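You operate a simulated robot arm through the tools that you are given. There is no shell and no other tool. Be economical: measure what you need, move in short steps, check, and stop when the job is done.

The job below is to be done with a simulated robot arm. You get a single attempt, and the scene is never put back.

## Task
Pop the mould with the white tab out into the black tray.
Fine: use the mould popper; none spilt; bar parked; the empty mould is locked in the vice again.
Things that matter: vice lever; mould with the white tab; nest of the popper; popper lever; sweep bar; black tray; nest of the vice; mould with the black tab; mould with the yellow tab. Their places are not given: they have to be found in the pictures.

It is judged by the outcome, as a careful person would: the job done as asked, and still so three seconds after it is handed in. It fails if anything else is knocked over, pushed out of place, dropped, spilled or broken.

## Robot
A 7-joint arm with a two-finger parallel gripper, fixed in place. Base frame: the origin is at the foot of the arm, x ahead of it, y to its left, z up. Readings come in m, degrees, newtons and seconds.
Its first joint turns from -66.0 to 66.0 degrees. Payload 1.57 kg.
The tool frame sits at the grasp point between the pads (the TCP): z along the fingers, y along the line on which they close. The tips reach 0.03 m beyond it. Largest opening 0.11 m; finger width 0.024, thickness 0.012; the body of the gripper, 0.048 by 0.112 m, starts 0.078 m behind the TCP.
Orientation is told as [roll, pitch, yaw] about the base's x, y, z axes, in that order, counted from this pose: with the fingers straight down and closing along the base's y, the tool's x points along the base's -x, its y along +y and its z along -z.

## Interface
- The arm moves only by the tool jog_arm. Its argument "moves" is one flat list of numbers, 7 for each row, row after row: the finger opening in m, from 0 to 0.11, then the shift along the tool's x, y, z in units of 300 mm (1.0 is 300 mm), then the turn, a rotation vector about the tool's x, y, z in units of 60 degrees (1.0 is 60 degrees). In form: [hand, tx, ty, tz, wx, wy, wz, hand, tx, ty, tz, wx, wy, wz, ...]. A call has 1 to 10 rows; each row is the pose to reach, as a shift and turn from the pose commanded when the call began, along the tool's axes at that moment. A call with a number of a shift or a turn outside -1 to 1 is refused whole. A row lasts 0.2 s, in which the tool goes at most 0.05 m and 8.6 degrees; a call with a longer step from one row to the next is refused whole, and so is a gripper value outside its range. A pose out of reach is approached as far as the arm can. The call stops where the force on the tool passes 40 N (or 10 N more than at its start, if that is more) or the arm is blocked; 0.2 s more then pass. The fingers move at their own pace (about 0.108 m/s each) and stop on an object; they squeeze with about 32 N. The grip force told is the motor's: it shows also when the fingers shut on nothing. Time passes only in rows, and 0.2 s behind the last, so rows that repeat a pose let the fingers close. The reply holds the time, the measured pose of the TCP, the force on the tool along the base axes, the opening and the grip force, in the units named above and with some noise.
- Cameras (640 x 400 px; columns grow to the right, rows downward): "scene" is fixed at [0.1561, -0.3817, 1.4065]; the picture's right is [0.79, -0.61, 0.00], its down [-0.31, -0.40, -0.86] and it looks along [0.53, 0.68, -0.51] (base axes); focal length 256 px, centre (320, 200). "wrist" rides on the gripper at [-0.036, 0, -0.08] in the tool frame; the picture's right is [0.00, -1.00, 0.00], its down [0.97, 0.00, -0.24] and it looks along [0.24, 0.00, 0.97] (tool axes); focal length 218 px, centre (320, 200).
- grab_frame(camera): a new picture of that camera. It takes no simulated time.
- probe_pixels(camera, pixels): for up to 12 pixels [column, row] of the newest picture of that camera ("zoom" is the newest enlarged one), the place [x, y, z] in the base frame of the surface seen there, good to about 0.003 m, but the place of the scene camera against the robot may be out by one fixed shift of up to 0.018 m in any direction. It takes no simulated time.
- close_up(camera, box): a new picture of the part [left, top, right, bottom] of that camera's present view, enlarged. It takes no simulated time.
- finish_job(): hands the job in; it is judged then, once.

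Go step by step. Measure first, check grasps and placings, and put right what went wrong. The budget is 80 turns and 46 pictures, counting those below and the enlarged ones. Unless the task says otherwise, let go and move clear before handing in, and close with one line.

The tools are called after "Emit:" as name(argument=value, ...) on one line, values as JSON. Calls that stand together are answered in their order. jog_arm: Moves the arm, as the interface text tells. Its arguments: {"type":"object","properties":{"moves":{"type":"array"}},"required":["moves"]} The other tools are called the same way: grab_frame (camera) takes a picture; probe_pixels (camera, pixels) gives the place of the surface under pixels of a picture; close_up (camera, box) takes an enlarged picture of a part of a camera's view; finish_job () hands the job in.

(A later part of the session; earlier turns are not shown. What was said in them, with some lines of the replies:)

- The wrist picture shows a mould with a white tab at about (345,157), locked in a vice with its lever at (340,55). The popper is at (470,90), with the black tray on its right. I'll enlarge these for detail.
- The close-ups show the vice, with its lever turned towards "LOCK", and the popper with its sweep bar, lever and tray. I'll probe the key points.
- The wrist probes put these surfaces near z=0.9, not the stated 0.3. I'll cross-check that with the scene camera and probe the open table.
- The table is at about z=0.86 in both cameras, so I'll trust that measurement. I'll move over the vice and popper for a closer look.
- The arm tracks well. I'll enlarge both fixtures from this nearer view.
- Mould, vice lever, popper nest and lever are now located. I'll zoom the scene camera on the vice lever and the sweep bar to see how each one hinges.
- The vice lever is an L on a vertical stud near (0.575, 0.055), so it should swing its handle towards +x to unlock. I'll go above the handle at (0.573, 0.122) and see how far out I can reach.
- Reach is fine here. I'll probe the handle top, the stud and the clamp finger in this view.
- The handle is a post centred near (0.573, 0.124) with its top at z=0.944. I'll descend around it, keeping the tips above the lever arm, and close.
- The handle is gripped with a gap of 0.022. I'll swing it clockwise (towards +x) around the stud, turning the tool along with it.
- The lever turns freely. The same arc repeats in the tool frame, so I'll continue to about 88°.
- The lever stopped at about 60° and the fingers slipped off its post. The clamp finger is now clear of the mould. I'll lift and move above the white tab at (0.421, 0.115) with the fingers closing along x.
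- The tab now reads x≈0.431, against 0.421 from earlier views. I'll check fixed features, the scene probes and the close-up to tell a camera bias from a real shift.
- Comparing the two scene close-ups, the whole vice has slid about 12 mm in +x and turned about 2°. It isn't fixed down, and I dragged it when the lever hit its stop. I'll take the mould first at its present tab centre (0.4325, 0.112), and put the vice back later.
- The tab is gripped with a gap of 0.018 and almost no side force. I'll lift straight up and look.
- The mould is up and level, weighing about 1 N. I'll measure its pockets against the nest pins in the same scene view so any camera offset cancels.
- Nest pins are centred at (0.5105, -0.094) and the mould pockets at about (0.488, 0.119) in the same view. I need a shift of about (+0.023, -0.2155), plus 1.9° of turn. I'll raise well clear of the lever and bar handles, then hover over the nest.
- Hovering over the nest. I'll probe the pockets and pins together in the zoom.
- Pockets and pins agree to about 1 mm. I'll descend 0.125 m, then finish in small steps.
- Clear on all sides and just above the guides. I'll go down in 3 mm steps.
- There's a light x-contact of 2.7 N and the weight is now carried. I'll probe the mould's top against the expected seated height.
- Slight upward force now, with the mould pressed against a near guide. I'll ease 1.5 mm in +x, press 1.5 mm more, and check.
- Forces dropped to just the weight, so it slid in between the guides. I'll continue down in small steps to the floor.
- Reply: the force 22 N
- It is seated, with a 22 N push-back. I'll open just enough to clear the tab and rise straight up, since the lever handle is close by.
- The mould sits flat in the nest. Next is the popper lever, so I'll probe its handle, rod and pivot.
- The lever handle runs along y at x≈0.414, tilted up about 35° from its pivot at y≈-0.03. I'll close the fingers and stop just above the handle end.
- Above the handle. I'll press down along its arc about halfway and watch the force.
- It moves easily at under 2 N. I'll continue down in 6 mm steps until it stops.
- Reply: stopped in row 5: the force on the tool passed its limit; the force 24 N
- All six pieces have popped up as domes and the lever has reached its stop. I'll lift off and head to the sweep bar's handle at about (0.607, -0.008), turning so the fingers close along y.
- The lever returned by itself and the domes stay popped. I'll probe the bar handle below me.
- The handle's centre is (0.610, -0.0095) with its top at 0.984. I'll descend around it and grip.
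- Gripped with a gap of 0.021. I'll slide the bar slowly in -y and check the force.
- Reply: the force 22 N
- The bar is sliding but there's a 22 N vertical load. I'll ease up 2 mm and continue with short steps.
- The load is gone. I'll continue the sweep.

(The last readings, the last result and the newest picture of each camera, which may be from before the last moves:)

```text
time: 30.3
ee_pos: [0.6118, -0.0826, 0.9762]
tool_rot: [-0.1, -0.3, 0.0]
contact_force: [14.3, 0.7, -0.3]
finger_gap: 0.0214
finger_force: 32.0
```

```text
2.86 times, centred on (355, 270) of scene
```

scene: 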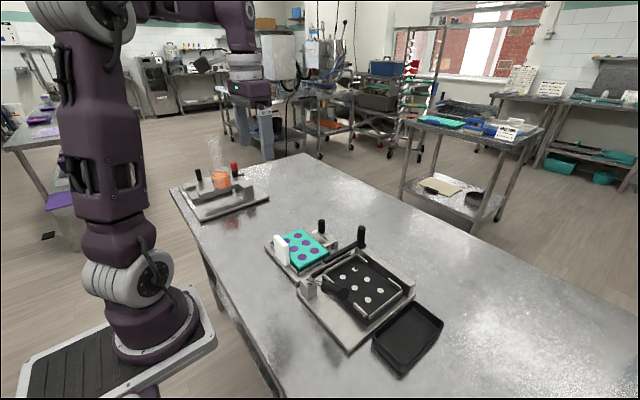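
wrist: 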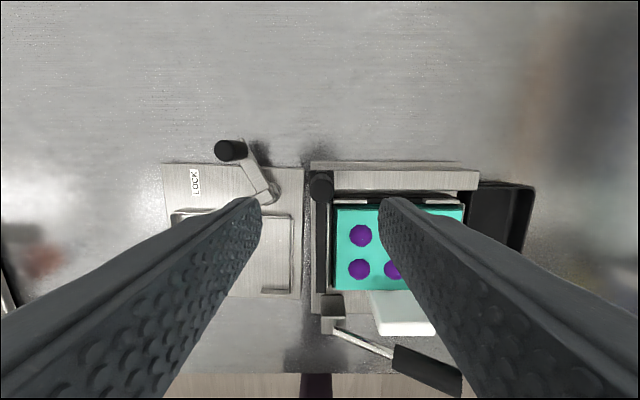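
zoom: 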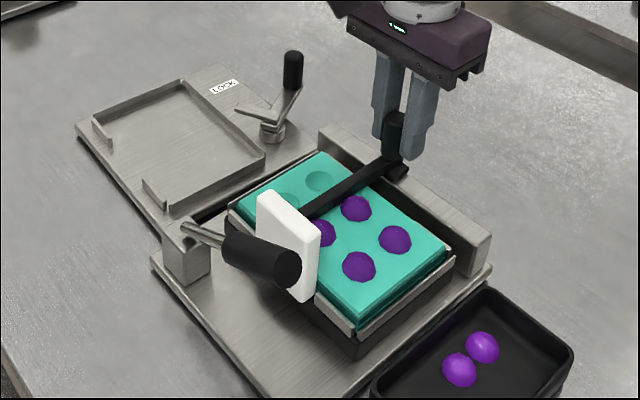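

The first row is already in the tray. There's a 14 N side load in x, so I'll ease 2 mm towards +x and keep sweeping.

Emit:
jog_arm(moves=[0.01, -0.007, -0.01, 0, 0, 0, 0, 0.01, -0.007, -0.035, 0, 0, 0, 0, 0.01, -0.007, -0.06, 0, 0, 0, 0, 0.01, -0.007, -0.085, 0, 0, 0, 0, 0.01, -0.007, -0.11, 0, 0, 0, 0])

Emit:
jog_arm(moves=[0.01, 0, -0.025, 0, 0, 0, 0, 0.01, 0, -0.05, 0, 0, 0, 0, 0.01, 0, -0.075, 0, 0, 0, 0, 0.01, 0, -0.1, 0, 0, 0, 0])

Emit:
close_up(camera="scene", box=[265, 200, 445, 340])

```text
time: 31.5
ee_pos: [0.6108, -0.1153, 0.9761]
tool_rot: [-0.1, -0.1, 0.1]
contact_force: [-7.1, 0.0, 0.0]
finger_gap: 0.0214
finger_force: 32.0
```

```text
time: 32.5
ee_pos: [0.6122, -0.1472, 0.976]
tool_rot: [-0.1, -0.2, 0.1]
contact_force: [-16.7, -0.2, -0.1]
finger_gap: 0.0213
finger_force: 32.2
```

```text
2.86 times, centred on (355, 270) of scene
```

zoom: 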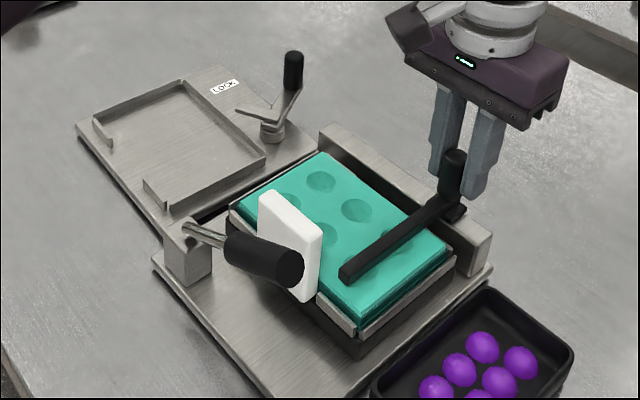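

The last row has gone and the tray shows at least five pieces, with the crop cutting off the rest. I'll ease the x load, sweep 12 mm more, and start back.

Emit:
jog_arm(moves=[0.01, 0.005, -0.02, 0, 0, 0, 0, 0.01, 0.005, -0.04, 0, 0, 0, 0, 0.01, 0.005, -0.02, 0, 0, 0, 0, 0.01, 0.005, 0.005, 0, 0, 0, 0, 0.01, 0.005, 0.04, 0, 0, 0, 0, 0.01, 0.005, 0.08, 0, 0, 0, 0, 0.01, 0.005, 0.12, 0, 0, 0, 0])

Emit:
jog_arm(moves=[0.01, 0.003, 0.04, 0, 0, 0, 0, 0.01, 0.003, 0.08, 0, 0, 0, 0, 0.01, 0.003, 0.12, 0, 0, 0, 0, 0.01, 0.003, 0.16, 0, 0, 0, 0, 0.01, 0.003, 0.2, 0, 0, 0, 0])

```text
time: 34.1
ee_pos: [0.6104, -0.1094, 0.9772]
tool_rot: [0.1, -0.2, 0.1]
contact_force: [0.8, -1.7, 0.3]
finger_gap: 0.0214
finger_force: 32.5
```

```text
time: 35.3
ee_pos: [0.6098, -0.0499, 0.9773]
tool_rot: [-0.1, -0.4, 0.1]
contact_force: [12.7, -0.8, 11.1]
finger_gap: 0.0213
finger_force: 31.9
```

I'll return the last 40 mm to the park position at y≈-0.010, with small relief in x and z.

Emit:
jog_arm(moves=[0.01, -0.004, 0.02, -0.003, 0, 0, 0, 0.01, -0.004, 0.05, -0.003, 0, 0, 0, 0.01, -0.004, 0.08, -0.003, 0, 0, 0, 0.01, -0.004, 0.11, -0.003, 0, 0, 0, 0.01, -0.004, 0.128, -0.003, 0, 0, 0])

```text
time: 36.5
ee_pos: [0.6096, -0.0116, 0.9781]
tool_rot: [-0.1, -0.3, 0.0]
contact_force: [15.7, -4.6, 2.9]
finger_gap: 0.0214
finger_force: 31.7
```

It's practically at the park stop. I'll nudge 1.5 mm more, relieve x, release and rise.

Emit:
jog_arm(moves=[0.01, -0.006, 0.005, 0, 0, 0, 0, 0.01, -0.006, 0.005, 0, 0, 0, 0, 0.05, -0.006, 0.005, 0, 0, 0, 0, 0.05, -0.006, 0.005, 0, 0, 0, 0, 0.05, -0.006, 0.005, -0.1, 0, 0, 0, 0.05, -0.006, 0.005, -0.25, 0, 0, 0, 0.05, -0.006, 0.005, -0.4, 0, 0, 0])

Emit:
close_up(camera="scene", box=[255, 200, 455, 380])

```text
time: 38.1
ee_pos: [0.6134, -0.0096, 1.1]
tool_rot: [0.0, -0.2, 0.1]
contact_force: [0.2, 0.2, -0.5]
finger_gap: 0.0502
finger_force: 0.0
```

```text
2.22 times, centred on (355, 290) of scene
```

zoom: 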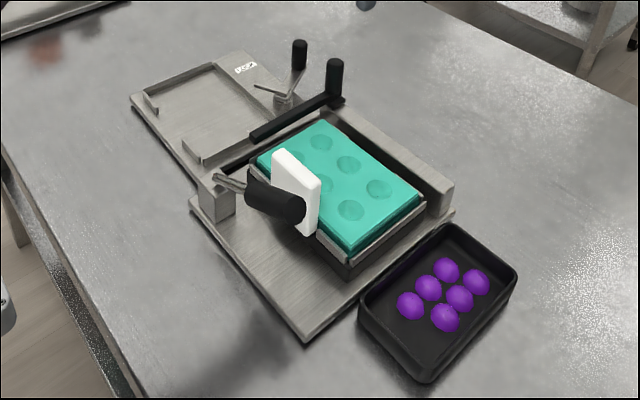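

Six pieces in the tray, bar parked, mould empty. Next I'll fetch the mould, turning back to yaw -90 above its tab near (0.4578, -0.1015).

Emit:
jog_arm(moves=[0.05, 0.065, -0.04, 0, 0, 0, 0.125, 0.05, 0.13, -0.08, 0, 0, 0, 0.25, 0.05, 0.195, -0.12, 0, 0, 0, 0.375, 0.05, 0.26, -0.16, 0, 0, 0, 0.5, 0.05, 0.325, -0.2, 0, 0, 0, 0.625, 0.04, 0.39, -0.24, 0, 0, 0, 0.75, 0.03, 0.455, -0.28, 0, 0, 0, 0.875, 0.028, 0.52, -0.306, 0, 0, 0, 1.0])

Emit:
jog_arm(moves=[0.028, 0, 0, 0, 0, 0, 0.125, 0.028, 0, 0, 0, 0, 0, 0.25, 0.028, 0, 0, 0, 0, 0, 0.375, 0.028, 0, 0, 0, 0, 0, 0.5, 0.028, 0, 0, 0, 0, 0, 0.502])

Emit:
grab_frame(camera="wrist")

```text
time: 39.9
ee_pos: [0.459, -0.1041, 1.0962]
tool_rot: [0.2, -0.2, -60.0]
contact_force: [-0.5, 0.7, 0.6]
finger_gap: 0.028
finger_force: 0.0
```

```text
time: 41.1
ee_pos: [0.4574, -0.1027, 1.097]
tool_rot: [0.3, -0.1, -90.2]
contact_force: [-0.8, -0.2, -0.3]
finger_gap: 0.0282
finger_force: 0.0
```

```text
10 pictures are left
```

wrist: 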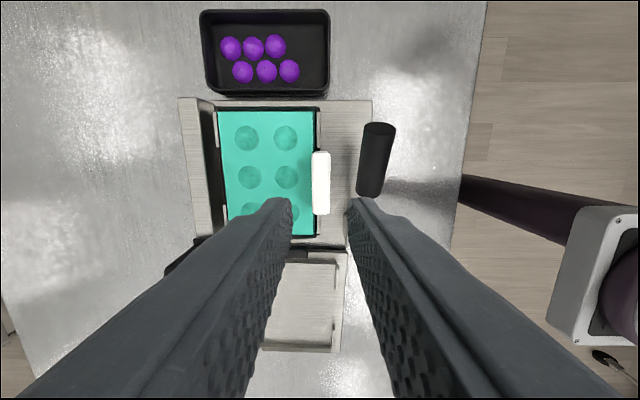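

The tab at (321,183) is on the picture's centre column, so x is aligned. I'll descend with the narrow opening, grip and lift to z≈1.10.

Emit:
jog_arm(moves=[0.028, 0.003, 0, 0.14, 0, 0, 0, 0.028, 0.003, 0, 0.28, 0, 0, 0, 0.028, 0.003, 0, 0.38, 0, 0, 0, 0.028, 0.003, 0, 0.435, 0, 0, 0, 0.01, 0.003, 0, 0.435, 0, 0, 0, 0.005, 0.003, 0, 0.435, 0, 0, 0])

```text
time: 42.5
ee_pos: [0.4587, -0.1035, 0.9671]
tool_rot: [0.2, -0.2, -90.0]
contact_force: [-1.5, -1.1, -1.9]
finger_gap: 0.0177
finger_force: 32.2
```

Gripped at 0.018. I'll lift out and carry it over the vice at the earlier pick pose, about (0.433, 0.1125) at yaw -91.9.

Emit:
jog_arm(moves=[0.005, 0, 0, -0.02, 0, 0, 0, 0.005, 0, 0, -0.06, 0, 0, 0, 0.005, 0, 0, -0.16, 0, 0, 0, 0.005, 0, 0, -0.3, 0, 0, 0, 0.005, 0, 0, -0.44, 0, 0, 0, 0.005, 0.15, -0.02, -0.44, 0, 0, 0.01, 0.005, 0.3, -0.04, -0.44, 0, 0, 0.02, 0.005, 0.45, -0.06, -0.44, 0, 0, 0.032, 0.005, 0.6, -0.08, -0.44, 0, 0, 0.032, 0.005, 0.72, -0.085, -0.44, 0, 0, 0.032])

Emit:
jog_arm(moves=[0.005, 0, 0, 0.1, 0, 0, 0, 0.005, 0, 0, 0.2, 0, 0, 0, 0.005, 0, 0, 0.3, 0, 0, 0])

Emit:
close_up(camera="scene", box=[240, 180, 400, 300])

```text
time: 44.7
ee_pos: [0.4322, 0.1168, 1.0998]
tool_rot: [0.4, -0.1, -92.0]
contact_force: [-0.9, 0.2, -0.2]
finger_gap: 0.0172
finger_force: 32.7
```

```text
time: 45.5
ee_pos: [0.4318, 0.1169, 1.007]
tool_rot: [0.2, 0.0, -91.9]
contact_force: [-0.2, -0.3, -1.6]
finger_gap: 0.0177
finger_force: 31.9
```

```text
3.33 times, centred on (320, 240) of scene
```

zoom: 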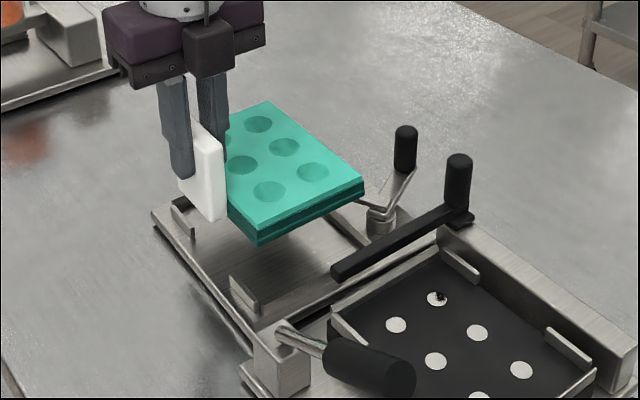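

I'll probe the pockets and compare them with the same pockets just after the earlier straight lift from the vice. Those were (0.509, 0.118), (0.510, 0.073), (0.465, 0.120) and (0.465, 0.077).

Emit:
probe_pixels(camera="zoom", pixels=[[257, 124], [284, 147], [311, 172], [243, 165], [269, 191], [362, 185], [258, 238], [160, 215], [240, 295], [183, 222], [330, 270], [275, 315]])

```text
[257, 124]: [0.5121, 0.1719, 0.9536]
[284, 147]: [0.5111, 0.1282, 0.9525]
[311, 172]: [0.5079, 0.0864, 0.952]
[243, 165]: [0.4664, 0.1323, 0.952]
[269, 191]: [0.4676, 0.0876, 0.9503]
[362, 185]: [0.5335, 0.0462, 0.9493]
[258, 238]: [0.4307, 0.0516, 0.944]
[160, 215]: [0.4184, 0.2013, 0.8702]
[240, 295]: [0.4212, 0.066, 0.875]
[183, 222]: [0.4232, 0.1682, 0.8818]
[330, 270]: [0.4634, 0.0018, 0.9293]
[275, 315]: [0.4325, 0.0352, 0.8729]
```

The pockets are about 11 mm too far in +y compared with before, because I regripped the tab off-centre. I'll correct that, come down 28 mm and check again.

Emit:
jog_arm(moves=[0.005, -0.018, 0, 0, 0, 0, 0, 0.005, -0.037, 0, 0.04, 0, 0, 0, 0.005, -0.037, 0, 0.093, 0, 0, 0])

Emit:
close_up(camera="scene", box=[255, 205, 345, 275])

Emit:
probe_pixels(camera="zoom", pixels=[[320, 120], [380, 165], [290, 210], [480, 190], [250, 310], [60, 200], [190, 340], [285, 345], [440, 245], [400, 260]])

```text
time: 46.3
ee_pos: [0.4297, 0.1049, 0.9806]
tool_rot: [0.4, 0.0, -91.9]
contact_force: [0.0, -0.8, -0.9]
finger_gap: 0.0177
finger_force: 32.5
```

```text
5.71 times, centred on (300, 240) of scene
```

zoom: 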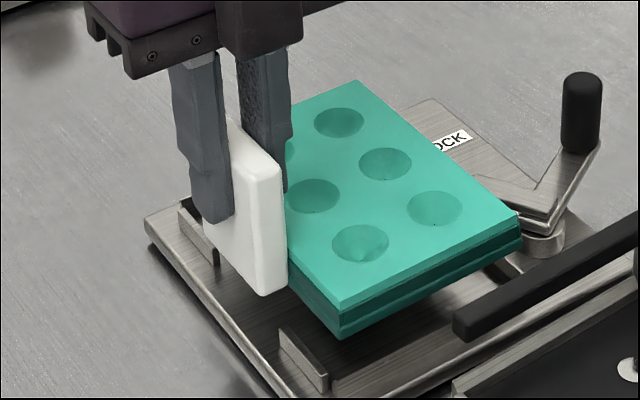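

```text
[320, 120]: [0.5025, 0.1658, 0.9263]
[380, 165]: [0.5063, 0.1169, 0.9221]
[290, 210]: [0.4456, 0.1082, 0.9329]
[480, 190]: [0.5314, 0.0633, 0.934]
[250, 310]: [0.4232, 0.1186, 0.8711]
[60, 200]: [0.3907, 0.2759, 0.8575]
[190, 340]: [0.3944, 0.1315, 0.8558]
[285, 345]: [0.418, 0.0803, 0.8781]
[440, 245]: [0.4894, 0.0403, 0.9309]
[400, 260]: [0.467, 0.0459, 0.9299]
```

Closer now. I'll probe the pocket rims for the centre, plus the lip and wall edges.

Emit:
probe_pixels(camera="zoom", pixels=[[333, 244], [388, 244], [408, 208], [462, 208], [359, 163], [411, 163], [340, 303], [514, 217], [326, 380], [285, 335], [195, 215], [400, 330]])

```text
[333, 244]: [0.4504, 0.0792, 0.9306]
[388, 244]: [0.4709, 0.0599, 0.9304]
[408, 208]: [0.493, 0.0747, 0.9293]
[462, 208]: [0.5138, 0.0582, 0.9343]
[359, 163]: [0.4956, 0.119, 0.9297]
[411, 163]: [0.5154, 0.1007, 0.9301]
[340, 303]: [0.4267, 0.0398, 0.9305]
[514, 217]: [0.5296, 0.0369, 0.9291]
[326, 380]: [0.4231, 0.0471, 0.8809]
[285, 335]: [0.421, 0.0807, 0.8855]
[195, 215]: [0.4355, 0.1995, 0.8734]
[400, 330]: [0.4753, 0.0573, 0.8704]
```

The earlier comparison was biased because I probed inside the recessed pockets. Rim centres and TCP readings agree that I now need +4 mm in x and +6.5 mm in y. I'll apply that and come down to just above the nest.

Emit:
jog_arm(moves=[0.005, 0.022, 0.0125, 0, 0, 0, 0, 0.005, 0.022, 0.0125, 0.03, 0, 0, 0, 0.005, 0.022, 0.0125, 0.055, 0, 0, 0, 0.005, 0.022, 0.0125, 0.065, 0, 0, 0])

Emit:
close_up(camera="scene", box=[255, 205, 345, 275])

```text
time: 47.3
ee_pos: [0.4339, 0.1091, 0.9601]
tool_rot: [0.3, 0.1, -92.0]
contact_force: [0.2, 0.4, -1.7]
finger_gap: 0.0177
finger_force: 31.6
```

```text
5.71 times, centred on (300, 240) of scene
```

zoom: 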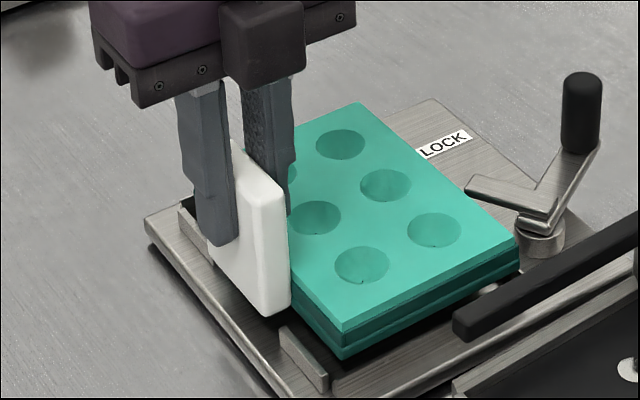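

Emit:
probe_pixels(camera="zoom", pixels=[[334, 266], [390, 266], [407, 230], [462, 230], [360, 185], [411, 185], [289, 218], [342, 218], [345, 325], [512, 240], [315, 350], [470, 350]])

```text
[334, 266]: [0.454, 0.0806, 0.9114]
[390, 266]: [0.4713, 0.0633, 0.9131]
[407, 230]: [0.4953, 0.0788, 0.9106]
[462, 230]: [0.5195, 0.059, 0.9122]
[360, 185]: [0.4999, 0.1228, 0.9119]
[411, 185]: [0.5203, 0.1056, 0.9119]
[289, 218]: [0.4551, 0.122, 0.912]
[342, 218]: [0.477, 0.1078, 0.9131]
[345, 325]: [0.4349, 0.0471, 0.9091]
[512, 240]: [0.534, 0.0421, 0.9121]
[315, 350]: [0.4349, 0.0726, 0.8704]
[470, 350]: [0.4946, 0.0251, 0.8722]
```

Rim comparison and TCP reading both say 4.3 mm more in +y. I'll apply that, then lower 9 mm in small steps while watching force.

Emit:
jog_arm(moves=[0.005, 0.0145, 0.002, 0, 0, 0, 0, 0.005, 0.0145, 0.002, 0.01, 0, 0, 0, 0.005, 0.0145, 0.002, 0.02, 0, 0, 0, 0.005, 0.0145, 0.002, 0.03, 0, 0, 0])

Emit:
jog_arm(moves=[0.005, 0, 0, 0.007, 0, 0, 0, 0.005, 0, 0, 0.012, 0, 0, 0])

```text
time: 48.3
ee_pos: [0.4342, 0.1152, 0.9513]
tool_rot: [0.2, 0.0, -92.0]
contact_force: [-0.2, -0.5, 0.9]
finger_gap: 0.0177
finger_force: 32.2
```

```text
time: 48.9
ee_pos: [0.4339, 0.1157, 0.9488]
tool_rot: [0.1, 0.1, -91.9]
contact_force: [-13.2, 7.7, 15.2]
finger_gap: 0.0179
finger_force: 31.7
```

About 3 mm above seat it touches something that pushes towards -x and +y. I'll lift 2 mm, shift (-2, +1.5) mm, and try again.

Emit:
jog_arm(moves=[0.005, 0, 0, -0.01, 0, 0, 0, 0.005, 0.005, -0.007, -0.008, 0, 0, 0, 0.005, 0.005, -0.007, 0.002, 0, 0, 0])

Emit:
jog_arm(moves=[0.005, 0, 0, 0.006, 0, 0, 0])

```text
time: 49.7
ee_pos: [0.4331, 0.115, 0.9468]
tool_rot: [0.3, -0.1, -92.1]
contact_force: [0.4, -3.3, -0.3]
finger_gap: 0.0175
finger_force: 32.1
```

```text
time: 50.1
ee_pos: [0.4326, 0.1148, 0.9455]
tool_rot: [0.3, -0.1, -91.8]
contact_force: [0.3, -1.3, 0.5]
finger_gap: 0.0174
finger_force: 32.1
```

It slid in and is now very near the seat height of 0.9455. I'll press 1.5 mm more to confirm the floor.

Emit:
jog_arm(moves=[0.005, 0, 0, 0.006, 0, 0, 0])

```text
time: 50.5
ee_pos: [0.4321, 0.1152, 0.9422]
tool_rot: [0.2, 0.0, -92.0]
contact_force: [-1.2, -1.5, -0.6]
finger_gap: 0.0176
finger_force: 32.0
```

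Emit:
jog_arm(moves=[0.005, 0, 0, 0.006, 0, 0, 0])

```text
time: 50.9
ee_pos: [0.4325, 0.115, 0.9424]
tool_rot: [0.3, 0.0, -92.1]
contact_force: [-4.2, -4.0, 12.8]
finger_gap: 0.0176
finger_force: 32.4
```

It's on the floor of the nest. I'll release, rise, and turn towards yaw -60 on the way to the lever handle at about (0.638, 0.085).

Emit:
jog_arm(moves=[0.04, 0, 0, -0.002, 0, 0, 0, 0.04, 0, 0, -0.002, 0, 0, 0, 0.04, 0, 0, -0.05, 0, 0, 0, 0.04, 0, 0, -0.2, 0, 0, 0, 0.05, 0, 0, -0.33, 0, 0, 0, 0.06, -0.03, 0.15, -0.33, 0, 0, -0.125, 0.06, -0.05, 0.3, -0.33, 0, 0, -0.25, 0.06, -0.07, 0.45, -0.33, 0, 0, -0.375, 0.06, -0.09, 0.6, -0.33, 0, 0, -0.5, 0.06, -0.102, 0.69, -0.33, 0, 0, -0.5])

Emit:
grab_frame(camera="wrist")

```text
time: 53.1
ee_pos: [0.6396, 0.0799, 1.0448]
tool_rot: [0.0, -0.1, -61.9]
contact_force: [0.1, -0.4, -0.1]
finger_gap: 0.0603
finger_force: 0.1
```

```text
6 pictures are left
```

wrist: 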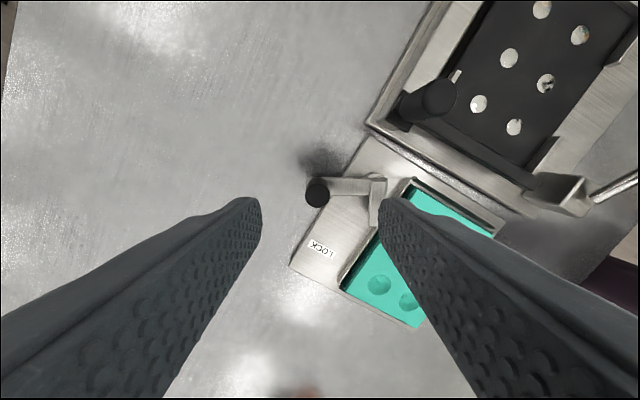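

The lever arm is horizontal in the picture, so the tool is aligned with it as in the first grip. I'll probe the handle and stud.

Emit:
probe_pixels(camera="wrist", pixels=[[316, 183], [308, 192], [325, 192], [316, 200], [350, 187], [383, 180], [375, 215], [320, 248], [380, 285], [412, 185], [366, 140], [292, 265]])

```text
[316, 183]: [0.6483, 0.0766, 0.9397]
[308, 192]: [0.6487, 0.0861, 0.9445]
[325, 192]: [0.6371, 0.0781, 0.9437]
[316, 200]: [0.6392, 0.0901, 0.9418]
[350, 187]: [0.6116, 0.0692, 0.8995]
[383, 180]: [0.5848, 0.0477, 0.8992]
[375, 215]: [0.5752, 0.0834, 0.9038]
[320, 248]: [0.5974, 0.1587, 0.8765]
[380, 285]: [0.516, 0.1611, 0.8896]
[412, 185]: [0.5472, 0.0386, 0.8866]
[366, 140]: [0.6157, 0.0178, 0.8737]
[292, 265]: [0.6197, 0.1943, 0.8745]
```

Handle centre is about (0.643, 0.083) and the stud about (0.584, 0.050). I'll grip the handle.

Emit:
jog_arm(moves=[0.06, 0.003, 0.015, 0.12, 0, 0, 0, 0.06, 0.003, 0.015, 0.24, 0, 0, 0, 0.06, 0.003, 0.015, 0.34, 0, 0, 0, 0.03, 0.003, 0.015, 0.34, 0, 0, 0, 0.01, 0.003, 0.015, 0.34, 0, 0, 0, 0.01, 0.003, 0.015, 0.34, 0, 0, 0])

```text
time: 54.5
ee_pos: [0.6406, 0.0818, 0.9403]
tool_rot: [0.1, -0.2, -61.9]
contact_force: [2.1, 0.8, 0.0]
finger_gap: 0.0217
finger_force: 32.0
```

Gripped. I'll swing the handle back counter-clockwise by 48° first.

Emit:
jog_arm(moves=[0.01, 0.0325, -0.002, 0, 0, 0, -0.133, 0.01, 0.064, -0.009, 0, 0, 0, -0.267, 0.01, 0.095, -0.02, 0, 0, 0, -0.4, 0.01, 0.124, -0.035, 0, 0, 0, -0.533, 0.01, 0.15, -0.055, 0, 0, 0, -0.667, 0.01, 0.173, -0.077, 0, 0, 0, -0.8])

```text
time: 55.9
ee_pos: [0.5968, 0.1169, 0.9427]
tool_rot: [0.0, -0.3, -13.7]
contact_force: [0.4, -1.3, -0.4]
finger_gap: 0.0216
finger_force: 32.4
```

11–12° remain to the LOCK stop. I'll finish the swing.

Emit:
jog_arm(moves=[0.01, 0.0163, -0.0007, 0, 0, 0, -0.067, 0.01, 0.0325, -0.002, 0, 0, 0, -0.133, 0.01, 0.0485, -0.005, 0, 0, 0, -0.195, 0.01, 0.0485, -0.005, 0, 0, 0, -0.195])

Emit:
close_up(camera="scene", box=[250, 200, 450, 380])

```text
time: 56.9
ee_pos: [0.5849, 0.1191, 0.939]
tool_rot: [0.1, -0.5, -2.1]
contact_force: [20.2, 4.2, 10.7]
finger_gap: 0.0223
finger_force: 32.1
```

```text
2.22 times, centred on (350, 290) of scene
```

zoom: 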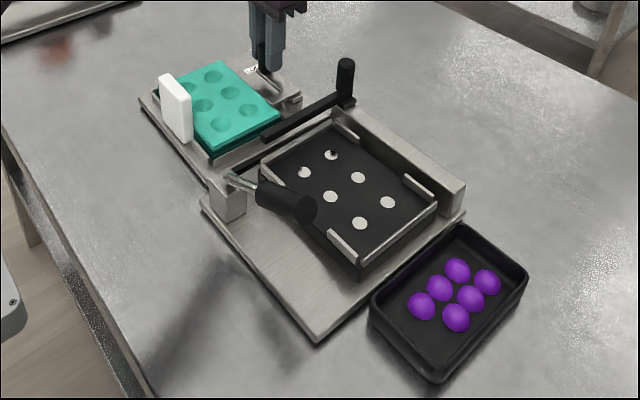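

The lever is near LOCK with 20 N resistance, from the clamp or the stop. Pulling on towards -x will either seat it or slide the vice back where it was, so I'll do 6 mm in small steps.

Emit:
jog_arm(moves=[0.01, 0.005, 0.0, -0.004, 0, 0, 0, 0.01, 0.01, 0.002, -0.006, 0, 0, 0, 0.01, 0.015, 0.003, -0.006, 0, 0, 0, 0.01, 0.02, 0.004, -0.006, 0, 0, -0.01])

```text
time: 57.9
ee_pos: [0.5778, 0.1207, 0.941]
tool_rot: [-0.1, -0.1, -1.7]
contact_force: [7.3, -1.0, -1.0]
finger_gap: 0.0215
finger_force: 31.7
```

It moved with only 7 N of resistance. I'll continue a few millimetres towards the original handle position (0.574, 0.126).

Emit:
jog_arm(moves=[0.01, 0.006, 0.004, 0, 0, 0, -0.01, 0.01, 0.012, 0.008, 0, 0, 0, -0.02, 0.01, 0.015, 0.012, 0, 0, 0, -0.03])

Emit:
close_up(camera="scene", box=[250, 200, 450, 380])

```text
time: 58.7
ee_pos: [0.5741, 0.1243, 0.9417]
tool_rot: [-0.1, -0.3, 0.2]
contact_force: [10.3, -0.7, -0.1]
finger_gap: 0.0217
finger_force: 32.7
```

```text
2.22 times, centred on (350, 290) of scene
```

zoom: 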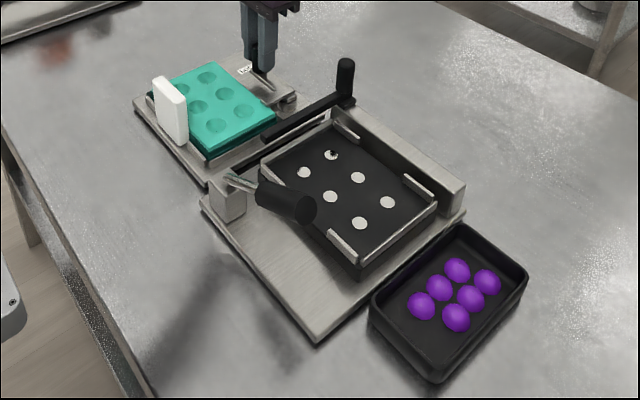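

The vice slid back and its left corner is at (133,98), against (130,100) originally. I'll pull 4 mm more, release and rise, then check.

Emit:
jog_arm(moves=[0.01, 0.005, 0.002, 0, 0, 0, 0, 0.01, 0.01, 0.004, 0, 0, 0, 0, 0.01, 0.013, 0.004, 0, 0, 0, 0, 0.01, 0.011, 0.004, 0, 0, 0, 0, 0.05, 0.011, 0.004, 0, 0, 0, 0, 0.05, 0.011, 0.004, 0, 0, 0, 0, 0.05, 0.011, 0.004, -0.1, 0, 0, 0, 0.05, 0.011, 0.004, -0.24, 0, 0, 0, 0.05, 0.011, 0.004, -0.38, 0, 0, 0])

Emit:
grab_frame(camera="wrist")

Emit:
close_up(camera="scene", box=[250, 200, 450, 380])

```text
time: 60.7
ee_pos: [0.5727, 0.1239, 1.0541]
tool_rot: [0.0, -0.2, 0.0]
contact_force: [0.3, -0.1, -0.3]
finger_gap: 0.0501
finger_force: 0.1
```

```text
3 pictures are left
```

wrist: 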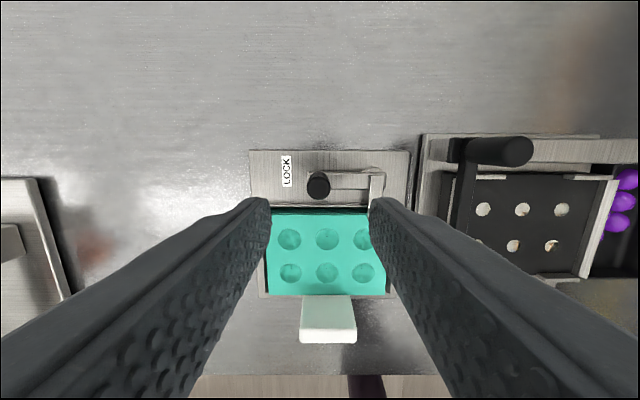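

```text
2.22 times, centred on (350, 290) of scene
```

zoom: 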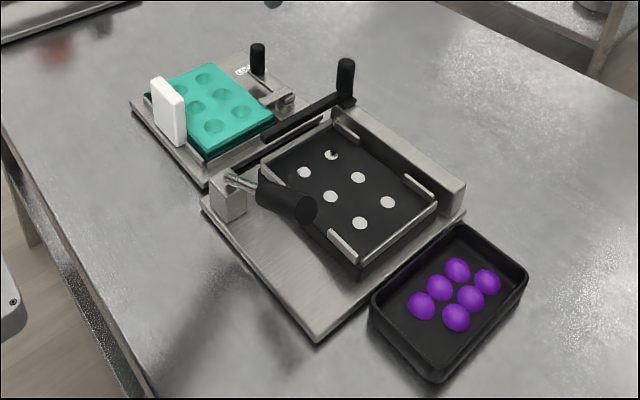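

The vice is back where it started, with its corner at (131,100) against (130,100). I'll take one enlarged look at the clamp to confirm the lock.

Emit:
close_up(camera="wrist", box=[240, 140, 420, 350])

Emit:
close_up(camera="scene", box=[285, 205, 355, 255])

```text
1.90 times, centred on (330, 245) of wrist
```

zoom: 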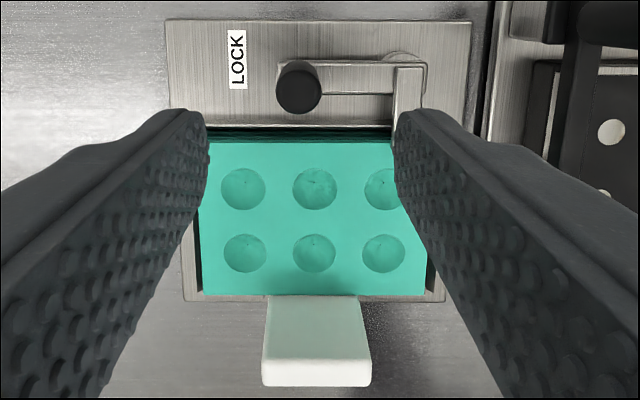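

```text
8.00 times, centred on (320, 230) of scene
```

zoom: 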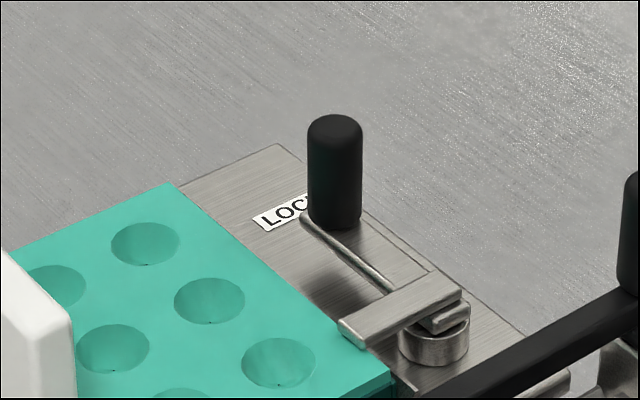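

The clamp finger lies over the mould edge and the lever is at LOCK. All six pieces are in the tray, the bar is parked and the gripper is clear, so I'm handing in.

Emit:
jog_arm(moves=[0.05, 0, 0, -0.15, 0, 0, 0, 0.05, 0, 0, -0.3, 0, 0, 0])

Emit:
finish_job()

```text
time: 61.3
ee_pos: [0.572, 0.1264, 1.1428]
tool_rot: [0.1, -0.4, 0.1]
contact_force: [-0.2, 0.4, -0.5]
finger_gap: 0.05
finger_force: 0.0
```

```text
The job is handed in.
```

The white-tab mould is popped: all six pieces are in the black tray with none spilt, the sweep bar is parked, and the empty mould is locked in the vice again. I dragged the loose vice about 12 mm while unlocking it, then slid it back to within about a pixel of its start in the scene picture.
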